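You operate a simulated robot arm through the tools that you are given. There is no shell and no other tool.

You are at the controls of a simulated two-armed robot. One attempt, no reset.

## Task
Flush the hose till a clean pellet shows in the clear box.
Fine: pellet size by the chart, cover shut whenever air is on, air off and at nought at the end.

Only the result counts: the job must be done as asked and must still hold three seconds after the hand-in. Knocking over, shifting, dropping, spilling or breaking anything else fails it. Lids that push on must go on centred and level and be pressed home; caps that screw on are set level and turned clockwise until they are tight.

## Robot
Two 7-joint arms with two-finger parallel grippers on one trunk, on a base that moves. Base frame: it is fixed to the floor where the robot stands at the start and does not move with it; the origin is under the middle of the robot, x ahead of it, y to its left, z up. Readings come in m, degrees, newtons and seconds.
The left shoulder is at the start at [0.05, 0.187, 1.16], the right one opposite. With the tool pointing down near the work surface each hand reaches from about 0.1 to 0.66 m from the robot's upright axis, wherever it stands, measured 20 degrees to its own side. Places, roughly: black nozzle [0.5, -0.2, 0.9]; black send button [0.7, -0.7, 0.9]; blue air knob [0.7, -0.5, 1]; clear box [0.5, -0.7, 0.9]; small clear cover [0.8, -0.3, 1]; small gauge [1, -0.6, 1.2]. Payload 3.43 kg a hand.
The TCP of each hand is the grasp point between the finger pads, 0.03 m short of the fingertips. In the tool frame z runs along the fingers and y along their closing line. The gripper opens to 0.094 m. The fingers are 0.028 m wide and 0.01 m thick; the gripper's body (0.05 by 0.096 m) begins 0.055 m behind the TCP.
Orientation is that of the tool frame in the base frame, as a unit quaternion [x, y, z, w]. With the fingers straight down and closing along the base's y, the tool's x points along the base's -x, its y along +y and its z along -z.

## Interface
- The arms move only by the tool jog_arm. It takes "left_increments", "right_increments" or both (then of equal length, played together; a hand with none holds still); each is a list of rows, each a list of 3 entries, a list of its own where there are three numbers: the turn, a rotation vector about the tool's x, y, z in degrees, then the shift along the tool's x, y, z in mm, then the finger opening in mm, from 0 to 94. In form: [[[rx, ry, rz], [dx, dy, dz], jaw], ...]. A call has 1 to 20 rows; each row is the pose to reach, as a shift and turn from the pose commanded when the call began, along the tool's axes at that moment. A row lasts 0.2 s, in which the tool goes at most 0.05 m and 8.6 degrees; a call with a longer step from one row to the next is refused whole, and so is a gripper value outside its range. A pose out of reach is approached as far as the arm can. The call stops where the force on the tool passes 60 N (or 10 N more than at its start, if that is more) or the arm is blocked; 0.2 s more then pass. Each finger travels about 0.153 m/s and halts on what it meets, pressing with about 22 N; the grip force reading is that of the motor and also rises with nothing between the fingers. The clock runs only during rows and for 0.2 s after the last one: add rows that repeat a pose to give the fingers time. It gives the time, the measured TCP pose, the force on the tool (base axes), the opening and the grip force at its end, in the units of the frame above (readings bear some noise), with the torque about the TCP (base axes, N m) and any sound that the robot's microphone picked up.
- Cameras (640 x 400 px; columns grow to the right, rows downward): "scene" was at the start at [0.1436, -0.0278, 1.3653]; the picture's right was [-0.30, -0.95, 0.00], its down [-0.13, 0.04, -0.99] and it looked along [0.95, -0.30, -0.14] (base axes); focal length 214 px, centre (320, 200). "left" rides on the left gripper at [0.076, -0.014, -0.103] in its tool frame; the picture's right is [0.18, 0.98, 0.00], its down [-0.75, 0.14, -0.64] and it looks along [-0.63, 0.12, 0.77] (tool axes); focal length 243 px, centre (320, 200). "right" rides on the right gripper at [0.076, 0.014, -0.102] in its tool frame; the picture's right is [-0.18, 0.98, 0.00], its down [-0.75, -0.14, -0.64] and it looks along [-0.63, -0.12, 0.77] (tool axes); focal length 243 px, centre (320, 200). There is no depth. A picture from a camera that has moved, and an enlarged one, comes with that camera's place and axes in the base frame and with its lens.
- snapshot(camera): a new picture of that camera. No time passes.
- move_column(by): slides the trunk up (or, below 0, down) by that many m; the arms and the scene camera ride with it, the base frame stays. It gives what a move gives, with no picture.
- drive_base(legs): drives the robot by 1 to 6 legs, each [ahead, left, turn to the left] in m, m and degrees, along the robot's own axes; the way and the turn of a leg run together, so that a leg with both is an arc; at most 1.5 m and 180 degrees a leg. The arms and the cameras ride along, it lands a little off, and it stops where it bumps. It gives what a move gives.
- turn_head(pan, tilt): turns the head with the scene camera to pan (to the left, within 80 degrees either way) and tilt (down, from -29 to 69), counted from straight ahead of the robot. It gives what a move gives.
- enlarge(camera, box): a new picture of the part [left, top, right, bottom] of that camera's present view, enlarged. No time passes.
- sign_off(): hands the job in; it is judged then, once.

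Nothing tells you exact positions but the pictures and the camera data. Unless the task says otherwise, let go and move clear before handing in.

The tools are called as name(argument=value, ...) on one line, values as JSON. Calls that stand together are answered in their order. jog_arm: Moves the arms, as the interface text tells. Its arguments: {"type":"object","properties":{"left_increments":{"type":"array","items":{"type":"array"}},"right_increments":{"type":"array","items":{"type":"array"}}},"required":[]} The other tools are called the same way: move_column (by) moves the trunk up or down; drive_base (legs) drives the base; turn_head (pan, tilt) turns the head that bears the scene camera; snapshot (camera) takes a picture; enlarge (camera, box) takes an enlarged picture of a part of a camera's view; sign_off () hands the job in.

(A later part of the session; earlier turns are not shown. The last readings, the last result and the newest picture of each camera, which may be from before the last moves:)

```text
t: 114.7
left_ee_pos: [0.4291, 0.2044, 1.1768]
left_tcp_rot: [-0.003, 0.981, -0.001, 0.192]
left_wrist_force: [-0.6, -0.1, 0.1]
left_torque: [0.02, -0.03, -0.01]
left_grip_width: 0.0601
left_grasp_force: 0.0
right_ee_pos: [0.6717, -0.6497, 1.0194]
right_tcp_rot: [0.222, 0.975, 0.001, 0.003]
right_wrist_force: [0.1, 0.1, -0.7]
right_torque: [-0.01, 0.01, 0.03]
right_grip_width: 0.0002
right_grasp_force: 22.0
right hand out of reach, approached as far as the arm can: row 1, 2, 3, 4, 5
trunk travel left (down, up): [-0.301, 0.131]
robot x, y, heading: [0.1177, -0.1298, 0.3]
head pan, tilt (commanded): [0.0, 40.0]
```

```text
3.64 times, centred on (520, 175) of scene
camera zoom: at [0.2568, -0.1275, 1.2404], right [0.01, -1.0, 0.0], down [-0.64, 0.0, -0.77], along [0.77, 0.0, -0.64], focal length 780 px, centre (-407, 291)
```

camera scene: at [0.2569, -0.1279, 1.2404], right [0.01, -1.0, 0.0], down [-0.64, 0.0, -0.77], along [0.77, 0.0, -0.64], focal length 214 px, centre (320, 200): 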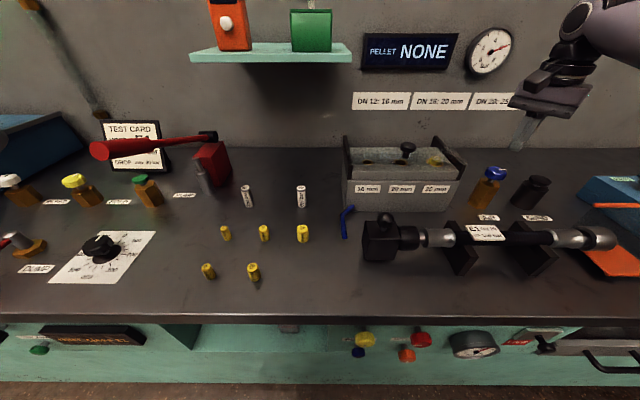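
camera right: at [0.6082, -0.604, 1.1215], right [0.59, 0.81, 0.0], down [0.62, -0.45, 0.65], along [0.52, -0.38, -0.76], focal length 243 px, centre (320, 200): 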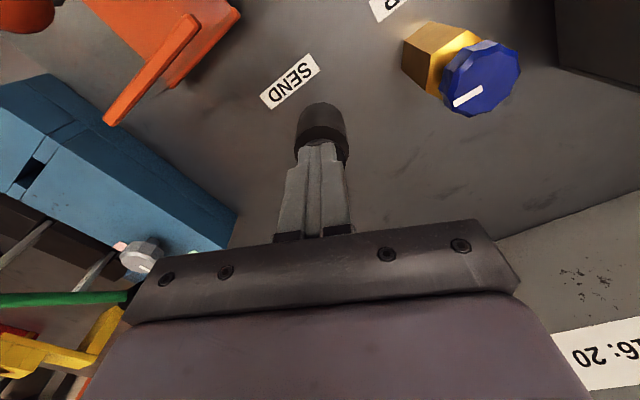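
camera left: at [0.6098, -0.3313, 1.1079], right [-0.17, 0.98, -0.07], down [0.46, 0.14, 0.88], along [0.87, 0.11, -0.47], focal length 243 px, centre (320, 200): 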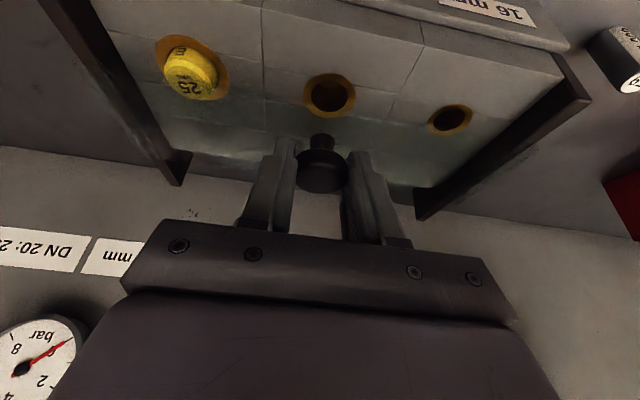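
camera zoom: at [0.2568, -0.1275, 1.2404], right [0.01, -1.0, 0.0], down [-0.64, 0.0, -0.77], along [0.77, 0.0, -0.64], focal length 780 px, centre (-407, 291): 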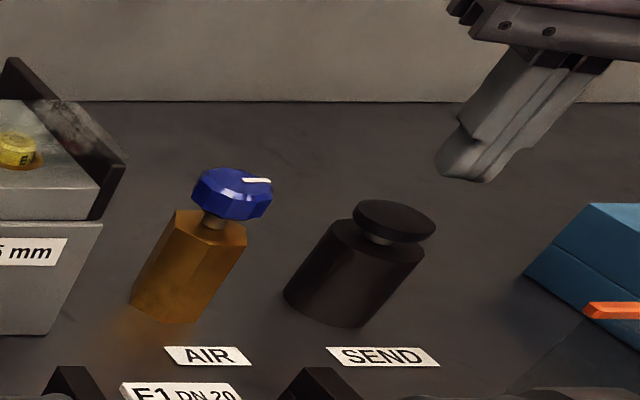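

The hand is at its outward limit 3 cm short of the button. I raise it and drive the base 9 cm to the right.

jog_arm(right_increments=[[[0, 0, 0], [0, 0, -40], 0], [[0, 0, 0], [0, 0, -80], 0]])

drive_base(legs=[[0, -0.09, 0]])

snapshot(camera="right")

snapshot(camera="scene")

```text
t: 115.3
left_ee_pos: [0.4273, 0.2044, 1.177]
left_tcp_rot: [-0.004, 0.982, -0.001, 0.191]
left_wrist_force: [0.8, -0.1, -0.1]
left_torque: [0.0, 0.0, -0.01]
left_grip_width: 0.0601
left_grasp_force: 0.1
right_ee_pos: [0.6554, -0.6378, 1.095]
right_tcp_rot: [0.222, 0.975, 0.001, 0.002]
right_wrist_force: [0.2, 0.2, 0.6]
right_torque: [0.01, 0.01, 0.01]
right_grip_width: 0.0001
right_grasp_force: 21.9
right hand out of reach, approached as far as the arm can: row 1, 2
trunk travel left (down, up): [-0.301, 0.131]
robot x, y, heading: [0.1151, -0.1306, 0.4]
head pan, tilt (commanded): [0.0, 40.0]
```

```text
t: 116.8
left_ee_pos: [0.428, 0.1115, 1.1766]
left_tcp_rot: [-0.005, 0.981, -0.001, 0.191]
left_wrist_force: [0.6, -0.2, 0.1]
left_torque: [0.03, 0.03, 0.04]
left_grip_width: 0.0599
left_grasp_force: 0.2
right_ee_pos: [0.6574, -0.7288, 1.0947]
right_tcp_rot: [0.221, 0.975, 0.002, 0.002]
right_wrist_force: [-0.7, 0.2, 0.3]
right_torque: [0.03, 0.01, -0.01]
right_grip_width: 0.0
right_grasp_force: 21.8
trunk travel left (down, up): [-0.301, 0.131]
robot x, y, heading: [0.1165, -0.2204, 0.3]
head pan, tilt (commanded): [0.0, 40.0]
```

```text
taken
camera right: at [0.5941, -0.6837, 1.1974], right [0.59, 0.81, 0.0], down [0.62, -0.45, 0.64], along [0.52, -0.38, -0.76], focal length 243 px, centre (320, 200)
```

right: 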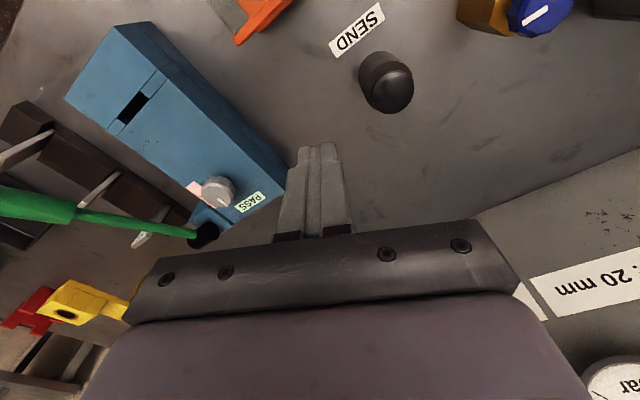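

```text
taken
camera scene: at [0.2575, -0.2197, 1.2404], right [0.01, -1.0, 0.0], down [-0.64, 0.0, -0.77], along [0.77, 0.01, -0.64], focal length 214 px, centre (320, 200)
```

scene: 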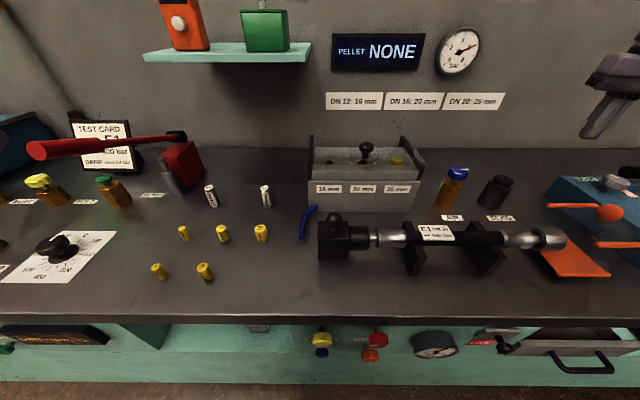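

From here the button is within reach. I move the closed fingers to above it.

jog_arm(right_increments=[[[0, 0, 0], [-3, 25, 10], 0], [[0, 0, 0], [-6, 50, 30], 0], [[0, 0, 0], [-9, 71, 55], 0], [[0, 0, 0], [-9, 71, 75], 0], [[0, 0, 0], [-9, 71, 75], 0]])

snapshot(camera="right")

enlarge(camera="scene", box=[420, 110, 580, 230])

```text
t: 118.0
left_ee_pos: [0.4279, 0.1133, 1.176]
left_tcp_rot: [-0.005, 0.981, 0.0, 0.192]
left_wrist_force: [-0.4, 0.2, 0.7]
left_torque: [0.0, 0.04, -0.02]
left_grip_width: 0.0604
left_grasp_force: 0.0
right_ee_pos: [0.6946, -0.6667, 1.0206]
right_tcp_rot: [0.221, 0.975, 0.001, 0.003]
right_wrist_force: [0.8, 0.3, -1.2]
right_torque: [-0.03, -0.03, -0.01]
right_grip_width: 0.0
right_grasp_force: 22.1
right hand out of reach, approached as far as the arm can: row 3
trunk travel left (down, up): [-0.301, 0.131]
robot x, y, heading: [0.1184, -0.2223, 0.3]
head pan, tilt (commanded): [0.0, 40.0]
```

```text
taken
camera right: at [0.6317, -0.6219, 1.1235], right [0.59, 0.81, 0.0], down [0.62, -0.45, 0.65], along [0.52, -0.38, -0.76], focal length 243 px, centre (320, 200)
```

right: 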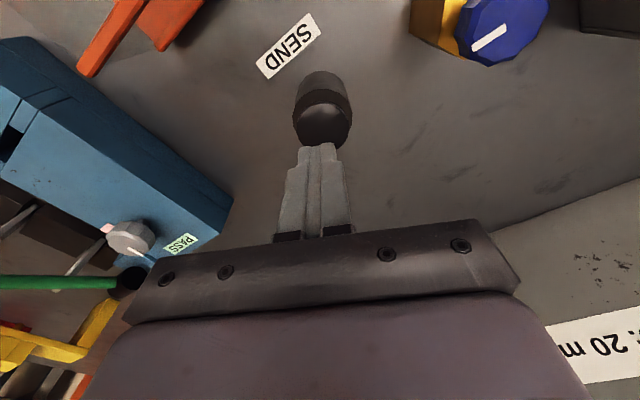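

```text
3.33 times, centred on (500, 170) of scene
camera zoom: at [0.2575, -0.2193, 1.2404], right [0.01, -1.0, 0.0], down [-0.64, -0.01, -0.77], along [0.77, 0.01, -0.64], focal length 715 px, centre (-280, 300)
```

zoom: 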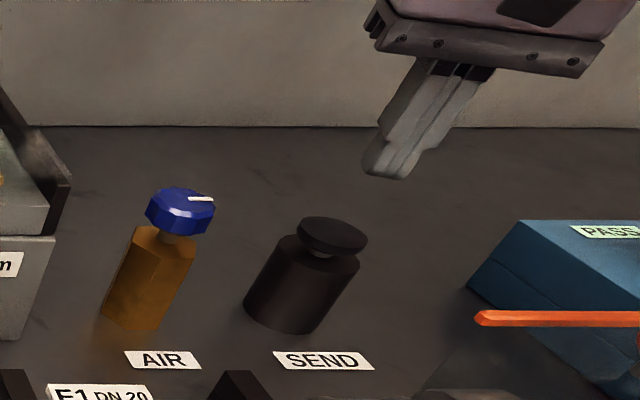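

The fingertips are centred over the send button. I go down to just above it.

jog_arm(right_increments=[[[0, 0, 0], [0, 0, 20], 0], [[0, 0, 0], [0, 0, 40], 0], [[0, 0, 0], [0, 0, 46], 0], [[0, 0, 0], [0, 0, 46], 0]])

enlarge(camera="scene", box=[420, 110, 580, 230])

enlarge(camera="right", box=[240, 60, 400, 200])

```text
t: 119.0
left_ee_pos: [0.4276, 0.1127, 1.1762]
left_tcp_rot: [-0.005, 0.981, 0.0, 0.192]
left_wrist_force: [0.3, 1.0, -0.2]
left_torque: [0.01, -0.03, 0.0]
left_grip_width: 0.06
left_grasp_force: 0.0
right_ee_pos: [0.697, -0.6692, 0.9757]
right_tcp_rot: [0.221, 0.975, 0.001, 0.003]
right_wrist_force: [-0.3, -0.3, 0.8]
right_torque: [0.0, -0.01, -0.01]
right_grip_width: 0.0001
right_grasp_force: 22.5
trunk travel left (down, up): [-0.301, 0.131]
robot x, y, heading: [0.1126, -0.2194, 0.3]
head pan, tilt (commanded): [0.0, 40.0]
```

```text
3.33 times, centred on (500, 170) of scene
camera zoom: at [0.2575, -0.2194, 1.2404], right [0.01, -1.0, 0.0], down [-0.64, -0.01, -0.77], along [0.77, 0.01, -0.64], focal length 715 px, centre (-280, 300)
```

zoom: 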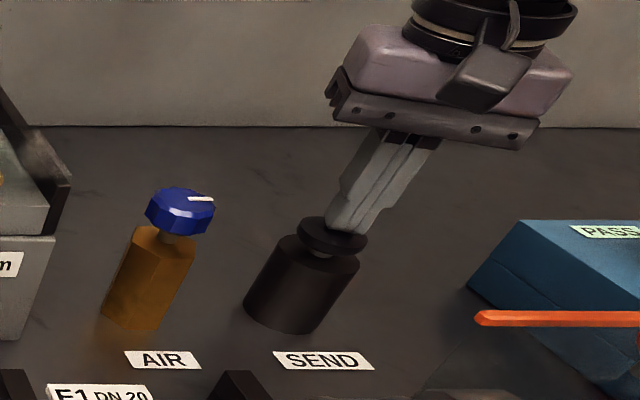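

```text
2.86 times, centred on (320, 130) of right
camera zoom: at [0.6337, -0.623, 1.077], right [0.59, 0.81, 0.0], down [0.62, -0.45, 0.65], along [0.52, -0.38, -0.76], focal length 693 px, centre (320, 400)
```

zoom: 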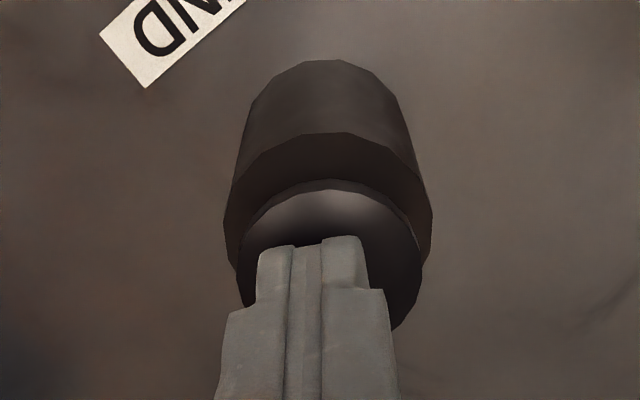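

The fingertips are almost on the button. I check the gauge once more and then press down in small steps.

enlarge(camera="scene", box=[320, 20, 500, 110])

jog_arm(right_increments=[[[0, 0, 0], [0, 0, 3], 0], [[0, 0, 0], [0, 0, 6], 0], [[0, 0, 0], [0, 0, 8], 0]])

snapshot(camera="scene")

```text
3.56 times, centred on (410, 65) of scene
camera zoom: at [0.2575, -0.2194, 1.2404], right [0.01, -1.0, 0.0], down [-0.64, -0.01, -0.77], along [0.77, 0.01, -0.64], focal length 763 px, centre (0, 680)
```

zoom: 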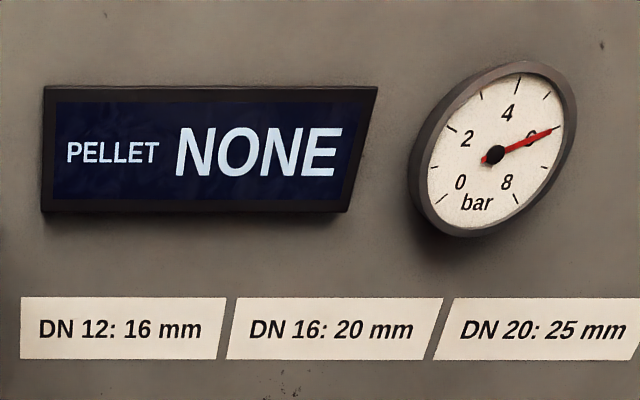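

```text
t: 119.8
left_ee_pos: [0.4282, 0.1129, 1.176]
left_tcp_rot: [-0.005, 0.981, -0.001, 0.191]
left_wrist_force: [0.2, -0.7, -0.8]
left_torque: [-0.01, 0.05, 0.01]
left_grip_width: 0.06
left_grasp_force: 0.1
right_ee_pos: [0.6964, -0.6681, 0.9672]
right_tcp_rot: [0.221, 0.975, 0.002, 0.003]
right_wrist_force: [0.9, 0.8, 2.8]
right_torque: [0.07, 0.02, -0.04]
right_grip_width: 0.0
right_grasp_force: 21.5
trunk travel left (down, up): [-0.301, 0.131]
robot x, y, heading: [0.1179, -0.2197, 0.5]
head pan, tilt (commanded): [0.0, 40.0]
heard: click
```

```text
taken
camera scene: at [0.2574, -0.2191, 1.2404], right [0.01, -1.0, 0.0], down [-0.64, -0.01, -0.77], along [0.77, 0.01, -0.64], focal length 214 px, centre (320, 200)
```

scene: 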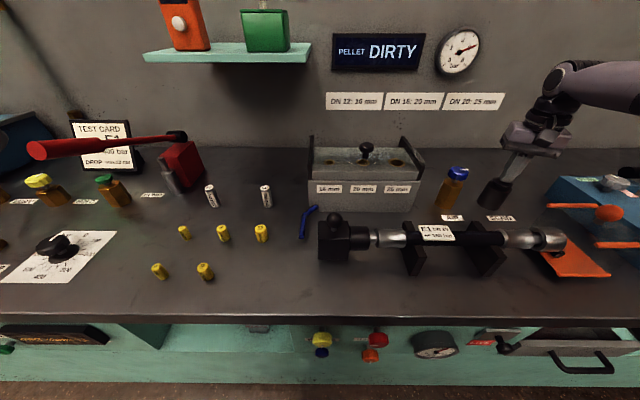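

A click was heard, the pellet has left the bore, and the display now reads DIRTY. I lift off the button and look at the clear box before turning the air off.

jog_arm(right_increments=[[[0, 0, 0], [0, 0, -30], 0], [[0, 0, 0], [0, 0, -70], 0], [[0, 0, 0], [0, 0, -110], 0], [[0, 0, 0], [0, 0, -130], 0]])

enlarge(camera="scene", box=[480, 190, 640, 290])

enlarge(camera="scene", box=[320, 20, 500, 110])

snapshot(camera="right")

```text
t: 120.8
left_ee_pos: [0.4277, 0.1123, 1.1768]
left_tcp_rot: [-0.005, 0.981, -0.001, 0.192]
left_wrist_force: [-0.2, 0.7, -0.7]
left_torque: [-0.01, 0.0, -0.03]
left_grip_width: 0.0598
left_grasp_force: 0.1
right_ee_pos: [0.6793, -0.6654, 1.0917]
right_tcp_rot: [0.221, 0.975, 0.001, 0.003]
right_wrist_force: [-0.6, -0.2, -0.1]
right_torque: [-0.01, 0.03, 0.04]
right_grip_width: 0.0001
right_grasp_force: 22.2
right hand out of reach, approached as far as the arm can: row 2, 3, 4
trunk travel left (down, up): [-0.301, 0.131]
robot x, y, heading: [0.1125, -0.2228, 0.3]
head pan, tilt (commanded): [0.0, 40.0]
```

```text
4.00 times, centred on (560, 240) of scene
camera zoom: at [0.2574, -0.2194, 1.2404], right [0.01, -1.0, 0.0], down [-0.64, -0.01, -0.77], along [0.77, 0.01, -0.64], focal length 858 px, centre (-640, 40)
```

zoom: 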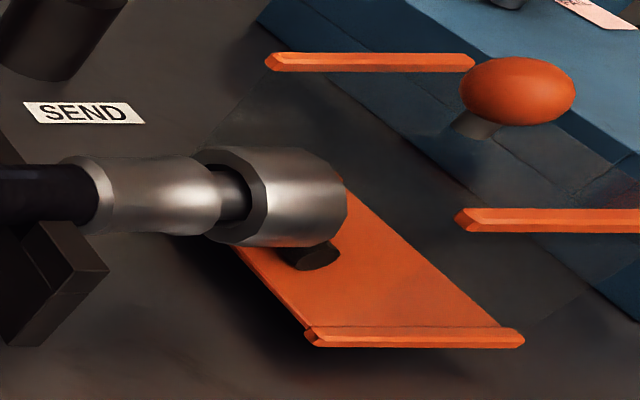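

```text
3.56 times, centred on (410, 65) of scene
camera zoom: at [0.2574, -0.2194, 1.2404], right [0.01, -1.0, 0.0], down [-0.64, -0.01, -0.77], along [0.77, 0.01, -0.64], focal length 763 px, centre (0, 680)
```

zoom: 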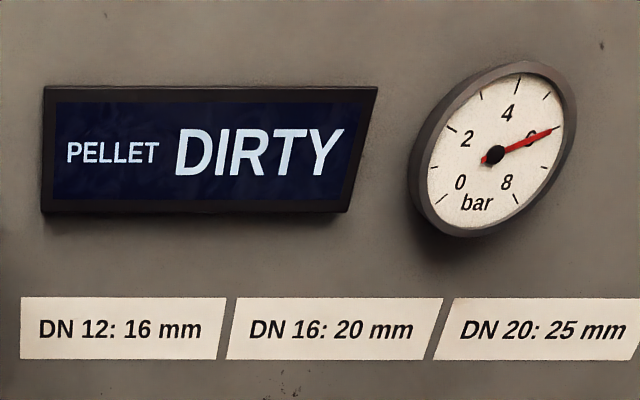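

```text
taken
camera right: at [0.6156, -0.62, 1.1936], right [0.59, 0.81, 0.0], down [0.62, -0.45, 0.65], along [0.52, -0.38, -0.76], focal length 243 px, centre (320, 200)
```

right: 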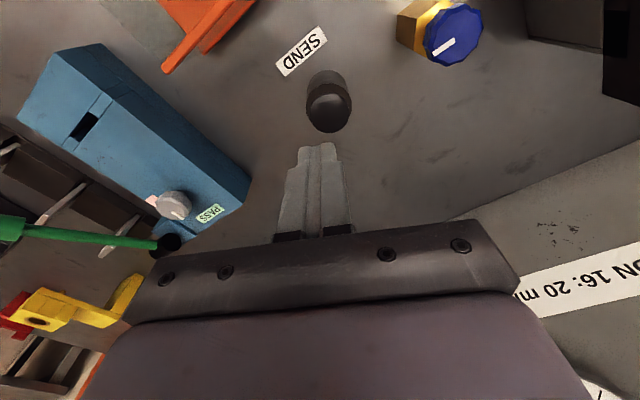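

A dark pellet lies in the clear box below the outlet, and the gauge still shows 6 bar. Now I drive back left to turn the air off before touching the cover.

drive_base(legs=[[0, 0.09, 0]])

jog_arm(right_increments=[[[0, 0, 8], [0, 0, 0], 20], [[0, 0, 16], [0, 5, 0], 40], [[0, 0, 24], [-1, 12, 0], 60], [[0, 0, 32], [-2, 20, 0], 64], [[0, 0, 40], [-3, 26, 10], 64], [[0, 0, 48], [-4, 32, 20], 64], [[0, 0, 55], [-4, 32, 30], 64], [[0, 0, 55], [-4, 32, 35], 64]])

snapshot(camera="right")

```text
t: 122.2
left_ee_pos: [0.4291, 0.2023, 1.1766]
left_tcp_rot: [-0.003, 0.981, -0.001, 0.192]
left_wrist_force: [0.3, 0.0, -1.0]
left_torque: [0.01, 0.01, 0.01]
left_grip_width: 0.0599
left_grasp_force: 0.2
right_ee_pos: [0.6772, -0.5744, 1.0906]
right_tcp_rot: [0.222, 0.975, 0.0, 0.004]
right_wrist_force: [0.4, 0.4, -0.5]
right_torque: [0.0, 0.02, -0.02]
right_grip_width: 0.0002
right_grasp_force: 22.1
trunk travel left (down, up): [-0.301, 0.131]
robot x, y, heading: [0.1189, -0.1276, 0.3]
head pan, tilt (commanded): [0.0, 40.0]
```

```text
t: 124.0
left_ee_pos: [0.4299, 0.2026, 1.1765]
left_tcp_rot: [-0.004, 0.981, -0.001, 0.192]
left_wrist_force: [0.0, -0.3, 0.1]
left_torque: [0.0, -0.01, 0.03]
left_grip_width: 0.06
left_grasp_force: 0.2
right_ee_pos: [0.6912, -0.5494, 1.0555]
right_tcp_rot: [0.647, 0.762, 0.003, 0.002]
right_wrist_force: [0.5, -0.2, 0.2]
right_torque: [0.04, -0.01, 0.0]
right_grip_width: 0.0642
right_grasp_force: 0.2
right hand out of reach, approached as far as the arm can: row 3, 4, 5, 6, 7, 8
trunk travel left (down, up): [-0.301, 0.131]
robot x, y, heading: [0.1213, -0.1282, 0.1]
head pan, tilt (commanded): [0.0, 40.0]
```

```text
taken
camera right: at [0.6925, -0.4714, 1.1582], right [1.0, -0.02, 0.01], down [-0.02, -0.77, 0.64], along [-0.01, -0.64, -0.77], focal length 243 px, centre (320, 200)
```

right: 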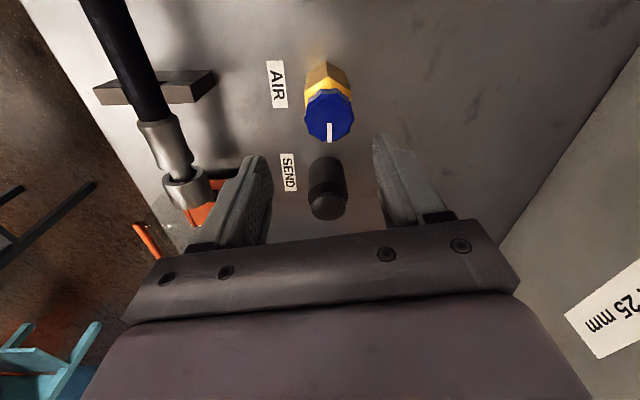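

The hand is above the knob again with the same yaw as when it let go. I go down around it and grip.

jog_arm(right_increments=[[[0, 0, 0], [0, 2, 25], 64], [[0, 0, 0], [0, 4, 50], 64], [[0, 0, 0], [0, 4, 74], 64], [[0, 0, 0], [0, 4, 74], 64]])

enlarge(camera="right", box=[220, 100, 420, 240])

```text
t: 125.0
left_ee_pos: [0.4289, 0.2031, 1.1764]
left_tcp_rot: [-0.004, 0.982, -0.002, 0.191]
left_wrist_force: [0.3, 0.0, 0.2]
left_torque: [-0.01, 0.02, 0.01]
left_grip_width: 0.06
left_grasp_force: 0.2
right_ee_pos: [0.6971, -0.5472, 0.981]
right_tcp_rot: [0.648, 0.762, 0.003, 0.002]
right_wrist_force: [0.1, -0.5, -1.1]
right_torque: [0.01, -0.01, 0.0]
right_grip_width: 0.0641
right_grasp_force: 0.1
trunk travel left (down, up): [-0.301, 0.131]
robot x, y, heading: [0.1157, -0.1345, 0.4]
head pan, tilt (commanded): [0.0, 40.0]
```

```text
2.86 times, centred on (320, 170) of right
camera zoom: at [0.6978, -0.4698, 1.0833], right [1.0, -0.02, 0.01], down [-0.02, -0.77, 0.64], along [-0.01, -0.64, -0.77], focal length 693 px, centre (320, 286)
```

zoom: 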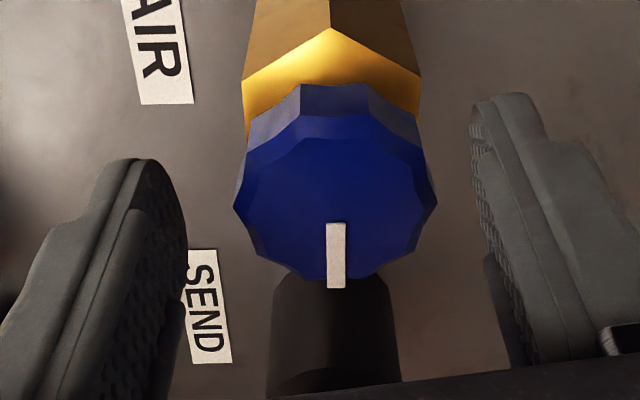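

The knob is well placed between the fingers. I close on it and turn it back counter-clockwise.

jog_arm(right_increments=[[[0, 0, 0], [0, 2, 0], 56], [[0, 0, 0], [0, 2, 0], 46], [[0, 0, 0], [0, 2, 0], 38], [[0, 0, 0], [0, 2, 0], 32], [[0, 0, 0], [0, 2, 0], 32]])

jog_arm(right_increments=[[[0, 0, -7], [0, 0, 0], 32], [[0, 0, -14], [0, 0, 0], 32], [[0, 0, -21], [0, 0, 0], 32], [[0, 0, -28], [0, 0, 0], 32], [[0, 0, -35], [0, 0, 0], 32], [[0, 0, -42], [0, 0, 0], 32], [[0, 0, -49], [0, 0, 0], 32], [[0, 0, -49], [0, 0, 0], 32]])

enlarge(camera="right", box=[220, 100, 420, 240])

enlarge(camera="scene", box=[350, 20, 530, 110])

```text
t: 126.2
left_ee_pos: [0.4299, 0.2034, 1.1771]
left_tcp_rot: [-0.005, 0.982, -0.001, 0.191]
left_wrist_force: [-1.1, -0.5, 0.6]
left_torque: [0.01, 0.0, 0.0]
left_grip_width: 0.0598
left_grasp_force: 0.1
right_ee_pos: [0.7003, -0.5477, 0.982]
right_tcp_rot: [0.647, 0.763, 0.003, 0.003]
right_wrist_force: [11.9, -1.4, 3.6]
right_torque: [-0.04, 0.03, 0.05]
right_grip_width: 0.0412
right_grasp_force: 45.5
trunk travel left (down, up): [-0.301, 0.131]
robot x, y, heading: [0.1153, -0.1305, 0.2]
head pan, tilt (commanded): [0.0, 40.0]
```

```text
t: 128.0
left_ee_pos: [0.4294, 0.2032, 1.1767]
left_tcp_rot: [-0.004, 0.982, -0.001, 0.191]
left_wrist_force: [-0.3, 0.0, 0.2]
left_torque: [-0.03, -0.02, -0.04]
left_grip_width: 0.0597
left_grasp_force: 0.1
right_ee_pos: [0.6972, -0.5464, 0.9806]
right_tcp_rot: [0.271, 0.963, 0.003, 0.003]
right_wrist_force: [13.4, 1.5, 4.8]
right_torque: [0.29, 0.11, 0.0]
right_grip_width: 0.0405
right_grasp_force: 44.8
trunk travel left (down, up): [-0.301, 0.131]
robot x, y, heading: [0.121, -0.1298, 0.6]
head pan, tilt (commanded): [0.0, 40.0]
```

```text
2.86 times, centred on (320, 170) of right
camera zoom: at [0.64, -0.4951, 1.0838], right [0.67, 0.74, 0.01], down [0.56, -0.51, 0.64], along [0.48, -0.43, -0.76], focal length 693 px, centre (320, 286)
```

zoom: 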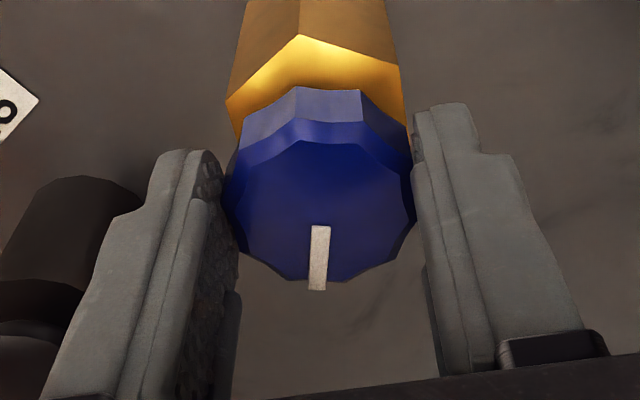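

```text
3.56 times, centred on (440, 65) of scene
camera zoom: at [0.2579, -0.1284, 1.2402], right [0.01, -1.0, 0.0], down [-0.64, 0.0, -0.77], along [0.77, 0.0, -0.64], focal length 763 px, centre (-107, 680)
```

zoom: 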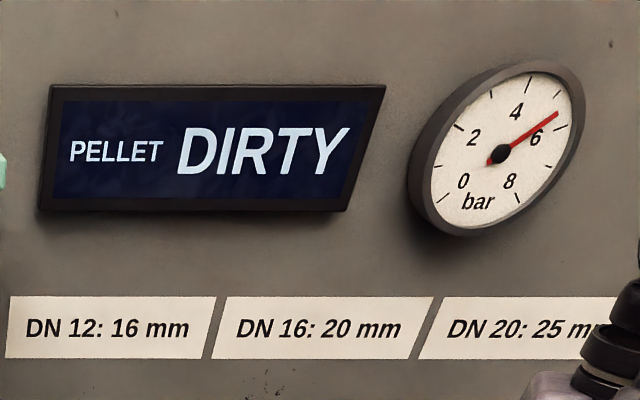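

The knob follows and the gauge needle has started to fall. I turn on to the stop.

jog_arm(right_increments=[[[0, 0, -7], [0, 0, 0], 32], [[0, 0, -14], [0, 0, 0], 32], [[0, 0, -21], [0, 0, 0], 32], [[0, 0, -28], [0, 0, 0], 32], [[0, 0, -35], [0, 0, 0], 32], [[0, 0, -42], [0, 0, 0], 32], [[0, 0, -47], [0, 0, 0], 32], [[0, 0, -47], [0, 0, 0], 32]])

enlarge(camera="right", box=[220, 100, 420, 240])

enlarge(camera="scene", box=[350, 20, 530, 110])

```text
t: 129.8
left_ee_pos: [0.4295, 0.2024, 1.1764]
left_tcp_rot: [-0.004, 0.981, 0.0, 0.192]
left_wrist_force: [-0.5, -0.3, -0.5]
left_torque: [-0.03, -0.01, 0.0]
left_grip_width: 0.0601
left_grasp_force: 0.0
right_ee_pos: [0.6983, -0.5486, 0.9808]
right_tcp_rot: [-0.133, 0.991, -0.002, 0.004]
right_wrist_force: [8.2, -5.4, 9.0]
right_torque: [-0.03, -0.08, -0.4]
right_grip_width: 0.0402
right_grasp_force: 45.4
trunk travel left (down, up): [-0.301, 0.131]
robot x, y, heading: [0.1206, -0.1288, 0.6]
head pan, tilt (commanded): [0.0, 40.0]
```

```text
2.86 times, centred on (320, 170) of right
camera zoom: at [0.6196, -0.5547, 1.0834], right [-0.08, 1.0, 0.0], down [0.76, 0.06, 0.65], along [0.65, 0.05, -0.76], focal length 693 px, centre (320, 286)
```

zoom: 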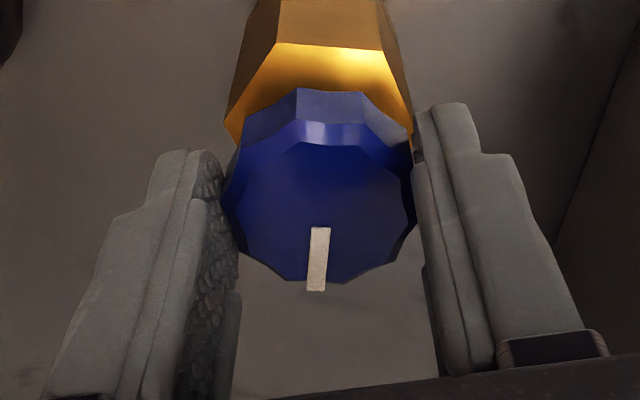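

```text
3.56 times, centred on (440, 65) of scene
camera zoom: at [0.2569, -0.1288, 1.2404], right [0.0, -1.0, 0.0], down [-0.64, 0.0, -0.77], along [0.77, 0.0, -0.64], focal length 763 px, centre (-107, 680)
```

zoom: 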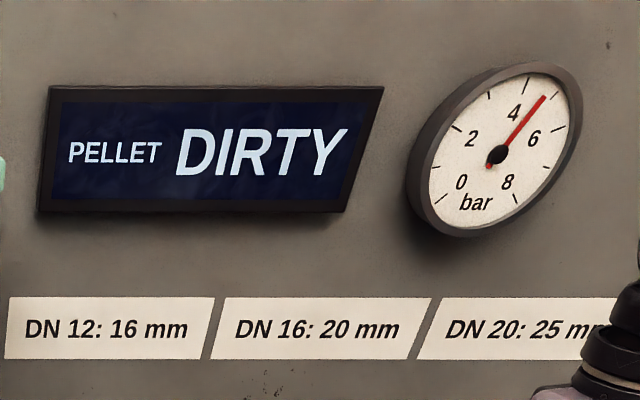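

The knob is back at its stop and the gauge is bleeding down slowly (about 4.9 bar). I wait a few seconds.

jog_arm(right_increments=[[[0, 0, -3], [0, 0, 0], 32], [[0, 0, -3], [0, 0, 0], 32], [[0, 0, -3], [0, 0, 0], 32], [[0, 0, -3], [0, 0, 0], 32], [[0, 0, -3], [0, 0, 0], 32], [[0, 0, -3], [0, 0, 0], 32], [[0, 0, -3], [0, 0, 0], 32], [[0, 0, -3], [0, 0, 0], 32], [[0, 0, -3], [0, 0, 0], 32], [[0, 0, -3], [0, 0, 0], 32]])

enlarge(camera="scene", box=[350, 20, 530, 110])

enlarge(camera="right", box=[220, 100, 420, 240])

```text
t: 132.0
left_ee_pos: [0.4284, 0.201, 1.1771]
left_tcp_rot: [-0.004, 0.981, 0.001, 0.192]
left_wrist_force: [-0.6, 0.6, -0.1]
left_torque: [0.01, -0.02, 0.02]
left_grip_width: 0.06
left_grasp_force: 0.0
right_ee_pos: [0.6974, -0.5486, 0.9824]
right_tcp_rot: [-0.159, 0.987, -0.001, 0.002]
right_wrist_force: [-2.8, -14.3, 4.6]
right_torque: [-0.32, 0.7, -1.02]
right_grip_width: 0.0405
right_grasp_force: 45.2
trunk travel left (down, up): [-0.301, 0.131]
robot x, y, heading: [0.1143, -0.13, 0.1]
head pan, tilt (commanded): [0.0, 40.0]
```

```text
3.56 times, centred on (440, 65) of scene
camera zoom: at [0.2564, -0.13, 1.2404], right [0.0, -1.0, 0.0], down [-0.64, 0.0, -0.77], along [0.77, 0.0, -0.64], focal length 763 px, centre (-107, 680)
```

zoom: 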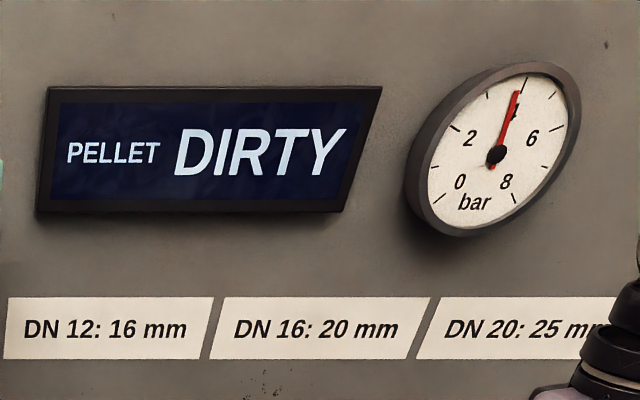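

```text
2.86 times, centred on (320, 170) of right
camera zoom: at [0.6196, -0.5592, 1.0835], right [-0.13, 0.99, 0.0], down [0.76, 0.1, 0.65], along [0.64, 0.09, -0.76], focal length 693 px, centre (320, 286)
```

zoom: 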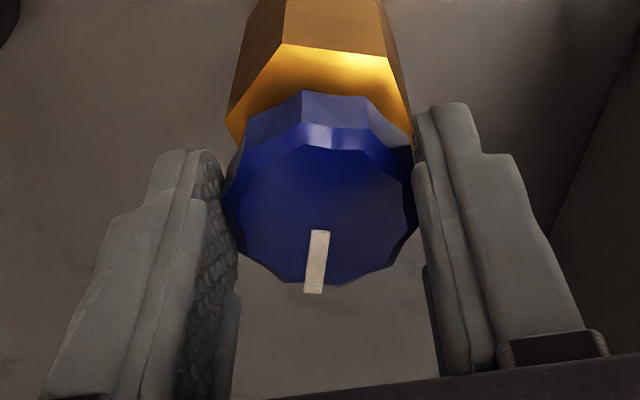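

The needle keeps falling (about 4.1 bar). I let go of the knob, lift off, raise the trunk back and retract the right hand while it bleeds down.

jog_arm(right_increments=[[[0, 0, 4], [0, 0, 0], 36], [[0, 0, 4], [0, 0, 0], 50], [[0, 0, 4], [0, 0, 0], 62], [[0, 0, 4], [0, 0, 0], 64]])

jog_arm(right_increments=[[[0, 0, 0], [0, 0, -35], 64], [[0, 0, 0], [0, 0, -70], 64], [[0, 0, 7], [20, 0, -90], 64], [[0, 0, 14], [50, 0, -100], 64], [[0, 0, 14], [85, 0, -110], 64], [[0, 0, 14], [120, 0, -120], 64], [[0, 0, 14], [155, 0, -130], 64], [[0, 0, 14], [190, 0, -140], 64]])

move_column(by=0.074)

snapshot(camera="scene")

enlarge(camera="scene", box=[350, 50, 530, 140])

```text
t: 133.0
left_ee_pos: [0.4286, 0.2041, 1.1761]
left_tcp_rot: [-0.004, 0.981, 0.0, 0.192]
left_wrist_force: [0.2, 0.2, -0.5]
left_torque: [0.0, 0.01, -0.01]
left_grip_width: 0.0595
left_grasp_force: 0.1
right_ee_pos: [0.6971, -0.5463, 0.9806]
right_tcp_rot: [-0.126, 0.992, 0.0, 0.003]
right_wrist_force: [-0.3, -0.6, -0.3]
right_torque: [0.02, -0.01, -0.01]
right_grip_width: 0.0641
right_grasp_force: 0.0
trunk travel left (down, up): [-0.301, 0.131]
robot x, y, heading: [0.1143, -0.128, 0.2]
head pan, tilt (commanded): [0.0, 40.0]
```

```text
t: 134.8
left_ee_pos: [0.429, 0.2025, 1.1773]
left_tcp_rot: [-0.004, 0.982, 0.0, 0.191]
left_wrist_force: [-0.4, -1.0, -0.2]
left_torque: [0.03, 0.02, 0.0]
left_grip_width: 0.0597
left_grasp_force: 0.0
right_ee_pos: [0.5114, -0.5916, 1.1194]
right_tcp_rot: [-0.003, 1.0, 0.001, 0.003]
right_wrist_force: [0.0, -0.3, 1.2]
right_torque: [0.0, 0.01, -0.02]
right_grip_width: 0.0639
right_grasp_force: 0.0
right hand out of reach, approached as far as the arm can: row 2
trunk travel left (down, up): [-0.301, 0.131]
robot x, y, heading: [0.1197, -0.1301, 0.4]
head pan, tilt (commanded): [0.0, 40.0]
```

```text
t: 135.9
left_ee_pos: [0.429, 0.2024, 1.2511]
left_tcp_rot: [-0.003, 0.981, -0.001, 0.192]
left_wrist_force: [0.9, -0.6, -0.1]
left_torque: [0.0, 0.03, 0.0]
left_grip_width: 0.0595
left_grasp_force: 0.1
right_ee_pos: [0.5119, -0.5908, 1.1924]
right_tcp_rot: [-0.002, 1.0, 0.0, 0.004]
right_wrist_force: [0.3, -1.0, -0.2]
right_torque: [-0.01, 0.01, -0.02]
right_grip_width: 0.0639
right_grasp_force: 0.0
trunk travel left (down, up): [-0.375, 0.057]
robot x, y, heading: [0.1162, -0.1282, 0.3]
head pan, tilt (commanded): [0.0, 40.0]
```

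```text
taken
camera scene: at [0.2571, -0.1288, 1.3143], right [0.01, -1.0, 0.0], down [-0.64, 0.0, -0.77], along [0.77, 0.0, -0.64], focal length 214 px, centre (320, 200)
```

scene: 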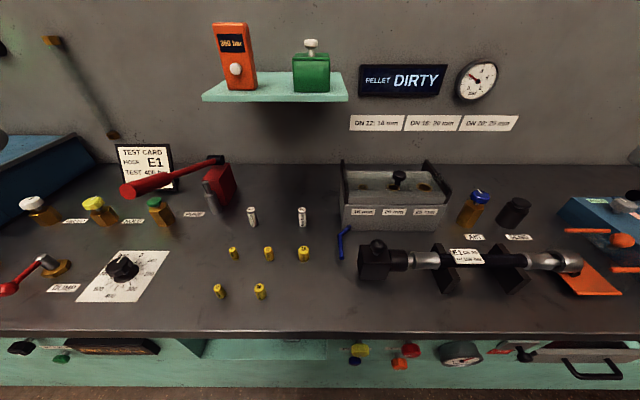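

```text
3.56 times, centred on (440, 95) of scene
camera zoom: at [0.2571, -0.1288, 1.3143], right [0.01, -1.0, 0.0], down [-0.64, 0.0, -0.77], along [0.77, 0.0, -0.64], focal length 763 px, centre (-107, 573)
```

zoom: 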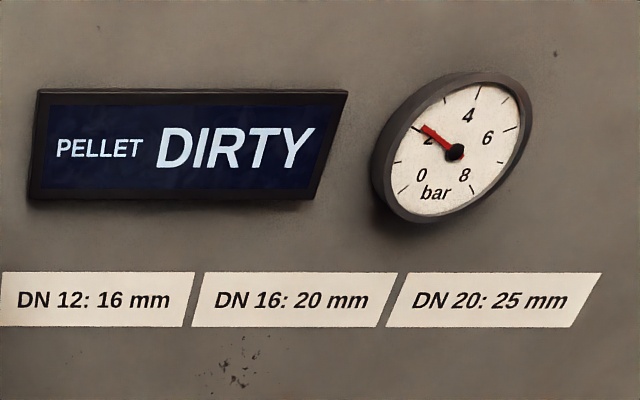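

The gauge is at about 2 bar and falling. I drive the base right to y about -0.495 for the left hand's work, giving the air time to bleed off.

drive_base(legs=[[-0.005, -0.367, -0.4]])

snapshot(camera="scene")

enlarge(camera="scene", box=[220, 50, 400, 140])

```text
t: 139.7
left_ee_pos: [0.4253, -0.1618, 1.2505]
left_tcp_rot: [-0.004, 0.981, -0.001, 0.192]
left_wrist_force: [0.5, 0.6, -0.7]
left_torque: [0.02, 0.02, -0.02]
left_grip_width: 0.0597
left_grasp_force: 0.1
right_ee_pos: [0.5096, -0.9541, 1.1948]
right_tcp_rot: [-0.004, 1.0, 0.0, 0.003]
right_wrist_force: [0.4, 0.2, -0.3]
right_torque: [0.02, -0.02, 0.01]
right_grip_width: 0.0638
right_grasp_force: 0.1
trunk travel left (down, up): [-0.375, 0.057]
robot x, y, heading: [0.112, -0.4929, 0.4]
head pan, tilt (commanded): [0.0, 40.0]
```

```text
taken
camera scene: at [0.2538, -0.4934, 1.3144], right [0.01, -1.0, 0.0], down [-0.64, 0.0, -0.77], along [0.77, 0.0, -0.64], focal length 214 px, centre (320, 200)
```

scene: 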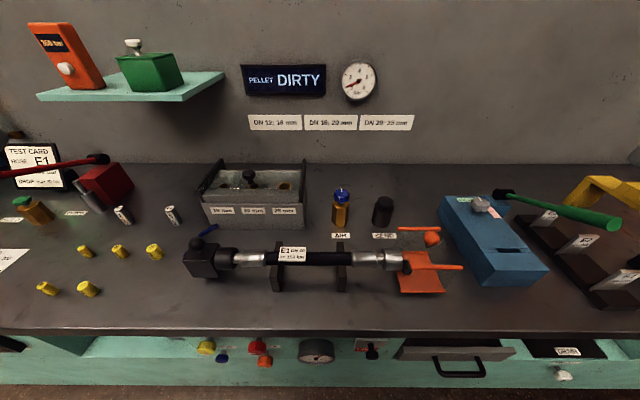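

```text
3.56 times, centred on (310, 95) of scene
camera zoom: at [0.2538, -0.4934, 1.3144], right [0.01, -1.0, 0.0], down [-0.64, 0.0, -0.77], along [0.77, 0.0, -0.64], focal length 763 px, centre (356, 573)
```

zoom: 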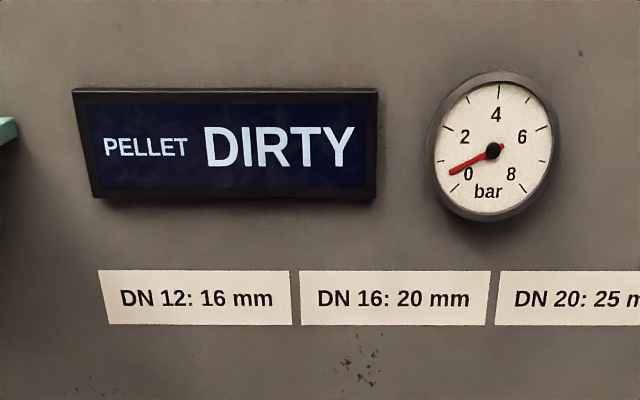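

The gauge is down to about 0.6 bar and still falling. Meanwhile I move the tilted left hand to above the cover knob.

jog_arm(left_increments=[[[0, 0, 0], [-20, -20, 30], 60], [[0, 0, 0], [-41, -39, 60], 60], [[0, 0, 0], [-61, -59, 90], 60], [[0, 0, 0], [-82, -78, 121], 60], [[0, 0, 0], [-102, -98, 151], 60], [[0, 0, 0], [-122, -117, 181], 60], [[0, 0, 0], [-143, -137, 212], 60], [[0, 0, 0], [-163, -156, 242], 60], [[0, 0, 0], [-163, -156, 242], 60]])

snapshot(camera="left")

snapshot(camera="scene")

```text
t: 141.7
left_ee_pos: [0.6678, -0.3201, 1.0888]
left_tcp_rot: [-0.005, 0.981, -0.001, 0.192]
left_wrist_force: [0.2, -1.2, 0.0]
left_torque: [0.01, 0.02, 0.0]
left_grip_width: 0.06
left_grasp_force: 0.1
right_ee_pos: [0.509, -0.9549, 1.1946]
right_tcp_rot: [-0.004, 1.0, 0.0, 0.003]
right_wrist_force: [-0.3, 0.0, -0.1]
right_torque: [0.01, 0.01, -0.04]
right_grip_width: 0.0639
right_grasp_force: 0.0
trunk travel left (down, up): [-0.375, 0.057]
robot x, y, heading: [0.1123, -0.4948, 0.1]
head pan, tilt (commanded): [0.0, 40.0]
```

```text
taken
camera left: at [0.5595, -0.334, 1.156], right [-0.18, 0.98, -0.07], down [0.46, 0.15, 0.88], along [0.87, 0.12, -0.47], focal length 243 px, centre (320, 200)
```

left: 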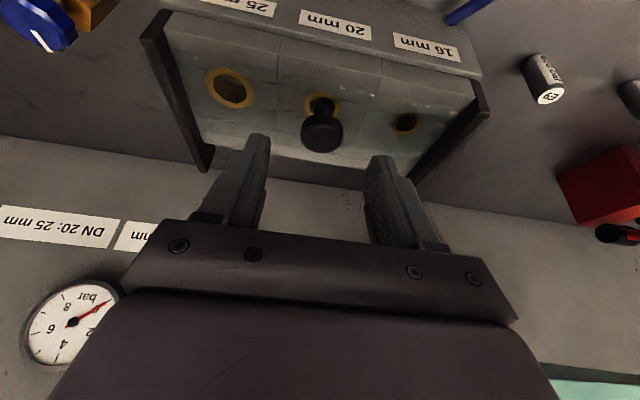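

```text
taken
camera scene: at [0.2536, -0.493, 1.3144], right [0.01, -1.0, 0.0], down [-0.64, 0.0, -0.77], along [0.77, 0.0, -0.64], focal length 214 px, centre (320, 200)
```

scene: 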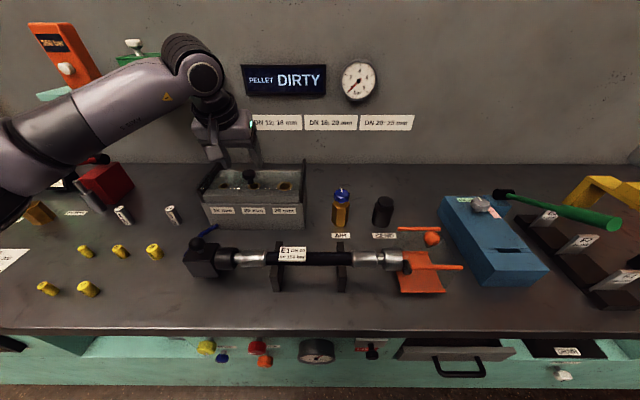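

The knob is centred below the hand. I check the gauge and lower the fingers around the knob.

enlarge(camera="scene", box=[320, 50, 400, 110])

jog_arm(left_increments=[[[0, 0, 0], [0, 1, 16], 60], [[0, 0, 0], [0, 1, 32], 60], [[0, 0, 0], [0, 1, 50], 60], [[0, 0, 0], [0, 1, 50], 60]])

snapshot(camera="left")

enlarge(camera="scene", box=[190, 110, 310, 200])

```text
6.67 times, centred on (360, 80) of scene
camera zoom: at [0.2536, -0.493, 1.3144], right [0.01, -1.0, 0.0], down [-0.64, 0.0, -0.77], along [0.77, 0.0, -0.64], focal length 1430 px, centre (53, 1000)
```

zoom: 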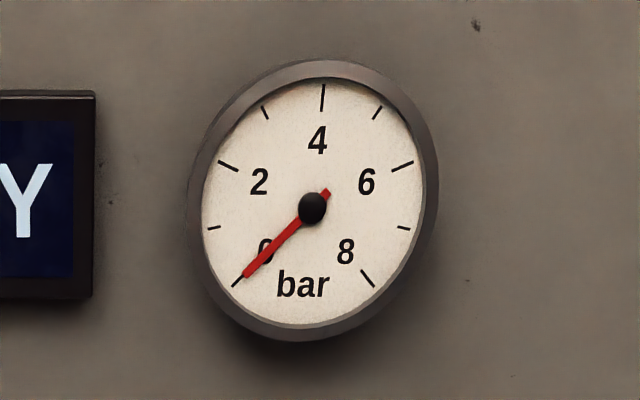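

```text
t: 142.7
left_ee_pos: [0.6883, -0.3141, 1.0403]
left_tcp_rot: [-0.004, 0.981, -0.001, 0.192]
left_wrist_force: [-0.2, -1.3, -0.2]
left_torque: [0.0, 0.0, 0.0]
left_grip_width: 0.06
left_grasp_force: 0.0
right_ee_pos: [0.5097, -0.9553, 1.1944]
right_tcp_rot: [-0.003, 1.0, 0.0, 0.004]
right_wrist_force: [0.1, -0.9, 0.0]
right_torque: [0.0, -0.02, 0.01]
right_grip_width: 0.064
right_grasp_force: 0.0
trunk travel left (down, up): [-0.375, 0.057]
robot x, y, heading: [0.1155, -0.4928, 0.4]
head pan, tilt (commanded): [0.0, 40.0]
```

```text
taken
camera left: at [0.5793, -0.3291, 1.1085], right [-0.18, 0.98, -0.07], down [0.46, 0.15, 0.88], along [0.87, 0.12, -0.47], focal length 243 px, centre (320, 200)
```

left: 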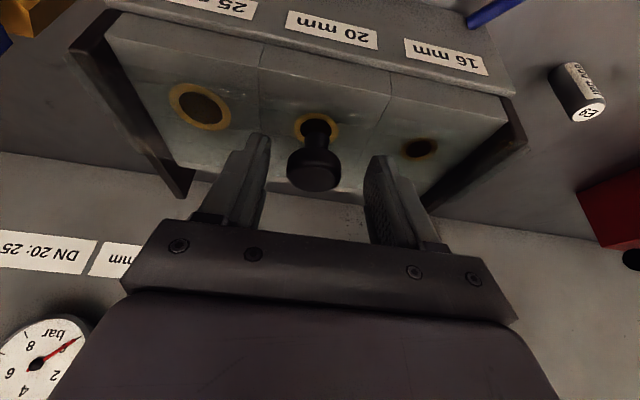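

```text
4.44 times, centred on (250, 155) of scene
camera zoom: at [0.2537, -0.4932, 1.3144], right [0.01, -1.0, 0.0], down [-0.64, 0.0, -0.77], along [0.77, 0.0, -0.64], focal length 953 px, centre (631, 400)
```

zoom: 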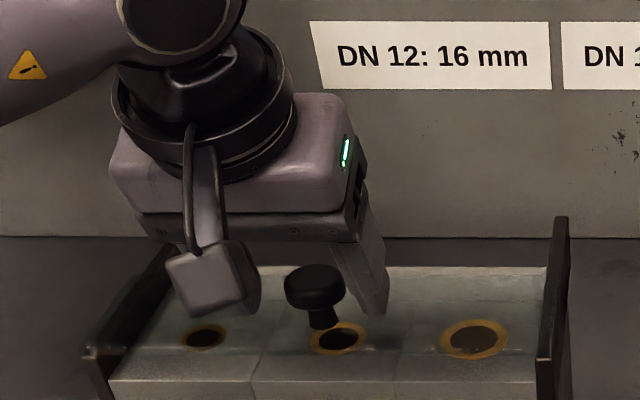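

The gauge now reads nought. The knob is about 3 mm to the right of the hand's centre; I correct and grip it.

jog_arm(left_increments=[[[0, 0, 0], [0, -3, 0], 55], [[0, 0, 0], [0, -3, 0], 42], [[0, 0, 0], [0, -3, 0], 34], [[0, 0, 0], [0, -3, 0], 28], [[0, 0, 0], [0, -3, 0], 24], [[0, 0, 0], [0, -3, 0], 24]])

enlarge(camera="scene", box=[320, 50, 400, 110])

```text
t: 144.1
left_ee_pos: [0.6879, -0.3173, 1.042]
left_tcp_rot: [-0.003, 0.981, -0.001, 0.192]
left_wrist_force: [1.0, -1.3, -0.3]
left_torque: [0.0, -0.1, -0.02]
left_grip_width: 0.0308
left_grasp_force: 44.6
right_ee_pos: [0.5092, -0.955, 1.1947]
right_tcp_rot: [-0.003, 1.0, 0.0, 0.003]
right_wrist_force: [0.1, 1.2, -0.5]
right_torque: [0.0, 0.02, 0.02]
right_grip_width: 0.0639
right_grasp_force: 0.1
trunk travel left (down, up): [-0.375, 0.057]
robot x, y, heading: [0.1123, -0.4934, 0.6]
head pan, tilt (commanded): [0.0, 40.0]
```

```text
6.67 times, centred on (360, 80) of scene
camera zoom: at [0.2539, -0.4934, 1.3143], right [0.01, -1.0, 0.0], down [-0.64, 0.0, -0.77], along [0.77, 0.0, -0.64], focal length 1430 px, centre (53, 1000)
```

zoom: 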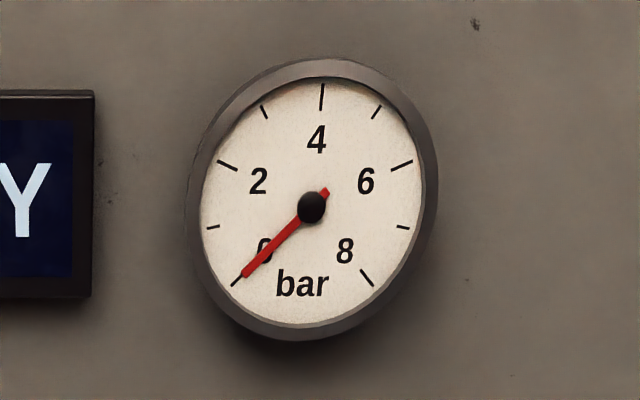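

The gauge is at nought with the air off, so the cover may be opened. I push the cover back, first 45 mm.

jog_arm(left_increments=[[[0, 0, 0], [-9.3, 0, 3.7], 24], [[0, 0, 0], [-18.5, 0, 7.5], 24], [[0, 0, 0], [-27.8, 0, 11.2], 24], [[0, 0, 0], [-37, 0, 15], 24], [[0, 0, 0], [-41.7, 0, 16.9], 24]])

jog_arm(left_increments=[[[0, 0, 0], [-7, 0, 2.8], 24], [[0, 0, 0], [-14, 0, 5.6], 24], [[0, 0, 0], [-21, 0, 8.4], 24], [[0, 0, 0], [-26, 0, 10.5], 24]])

enlarge(camera="scene", box=[190, 110, 310, 200])

```text
t: 145.3
left_ee_pos: [0.7332, -0.3172, 1.042]
left_tcp_rot: [-0.005, 0.982, 0.0, 0.191]
left_wrist_force: [-1.2, 3.8, -7.8]
left_torque: [0.21, -0.91, 0.19]
left_grip_width: 0.0307
left_grasp_force: 45.0
right_ee_pos: [0.5101, -0.9552, 1.1946]
right_tcp_rot: [-0.003, 1.0, -0.001, 0.003]
right_wrist_force: [-0.3, 0.3, 0.2]
right_torque: [-0.01, -0.04, -0.01]
right_grip_width: 0.0643
right_grasp_force: 0.1
trunk travel left (down, up): [-0.375, 0.057]
robot x, y, heading: [0.1141, -0.493, 0.4]
head pan, tilt (commanded): [0.0, 40.0]
```

```text
t: 146.3
left_ee_pos: [0.7598, -0.3184, 1.0425]
left_tcp_rot: [-0.004, 0.982, -0.001, 0.189]
left_wrist_force: [-1.6, 3.7, -5.2]
left_torque: [0.15, 0.94, 0.13]
left_grip_width: 0.0309
left_grasp_force: 44.5
right_ee_pos: [0.5097, -0.9548, 1.1951]
right_tcp_rot: [-0.003, 1.0, 0.0, 0.004]
right_wrist_force: [0.5, 0.0, -0.3]
right_torque: [-0.02, -0.01, 0.02]
right_grip_width: 0.0639
right_grasp_force: 0.1
trunk travel left (down, up): [-0.375, 0.057]
robot x, y, heading: [0.112, -0.493, 0.3]
head pan, tilt (commanded): [0.0, 40.0]
```

```text
4.44 times, centred on (250, 155) of scene
camera zoom: at [0.2543, -0.4926, 1.3143], right [0.01, -1.0, 0.0], down [-0.64, 0.0, -0.77], along [0.77, 0.0, -0.64], focal length 953 px, centre (631, 400)
```

zoom: 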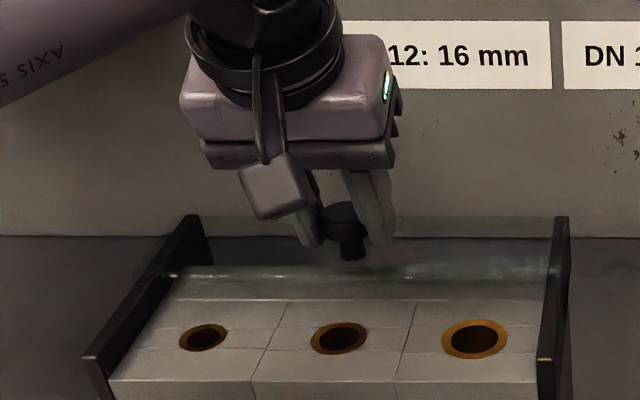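

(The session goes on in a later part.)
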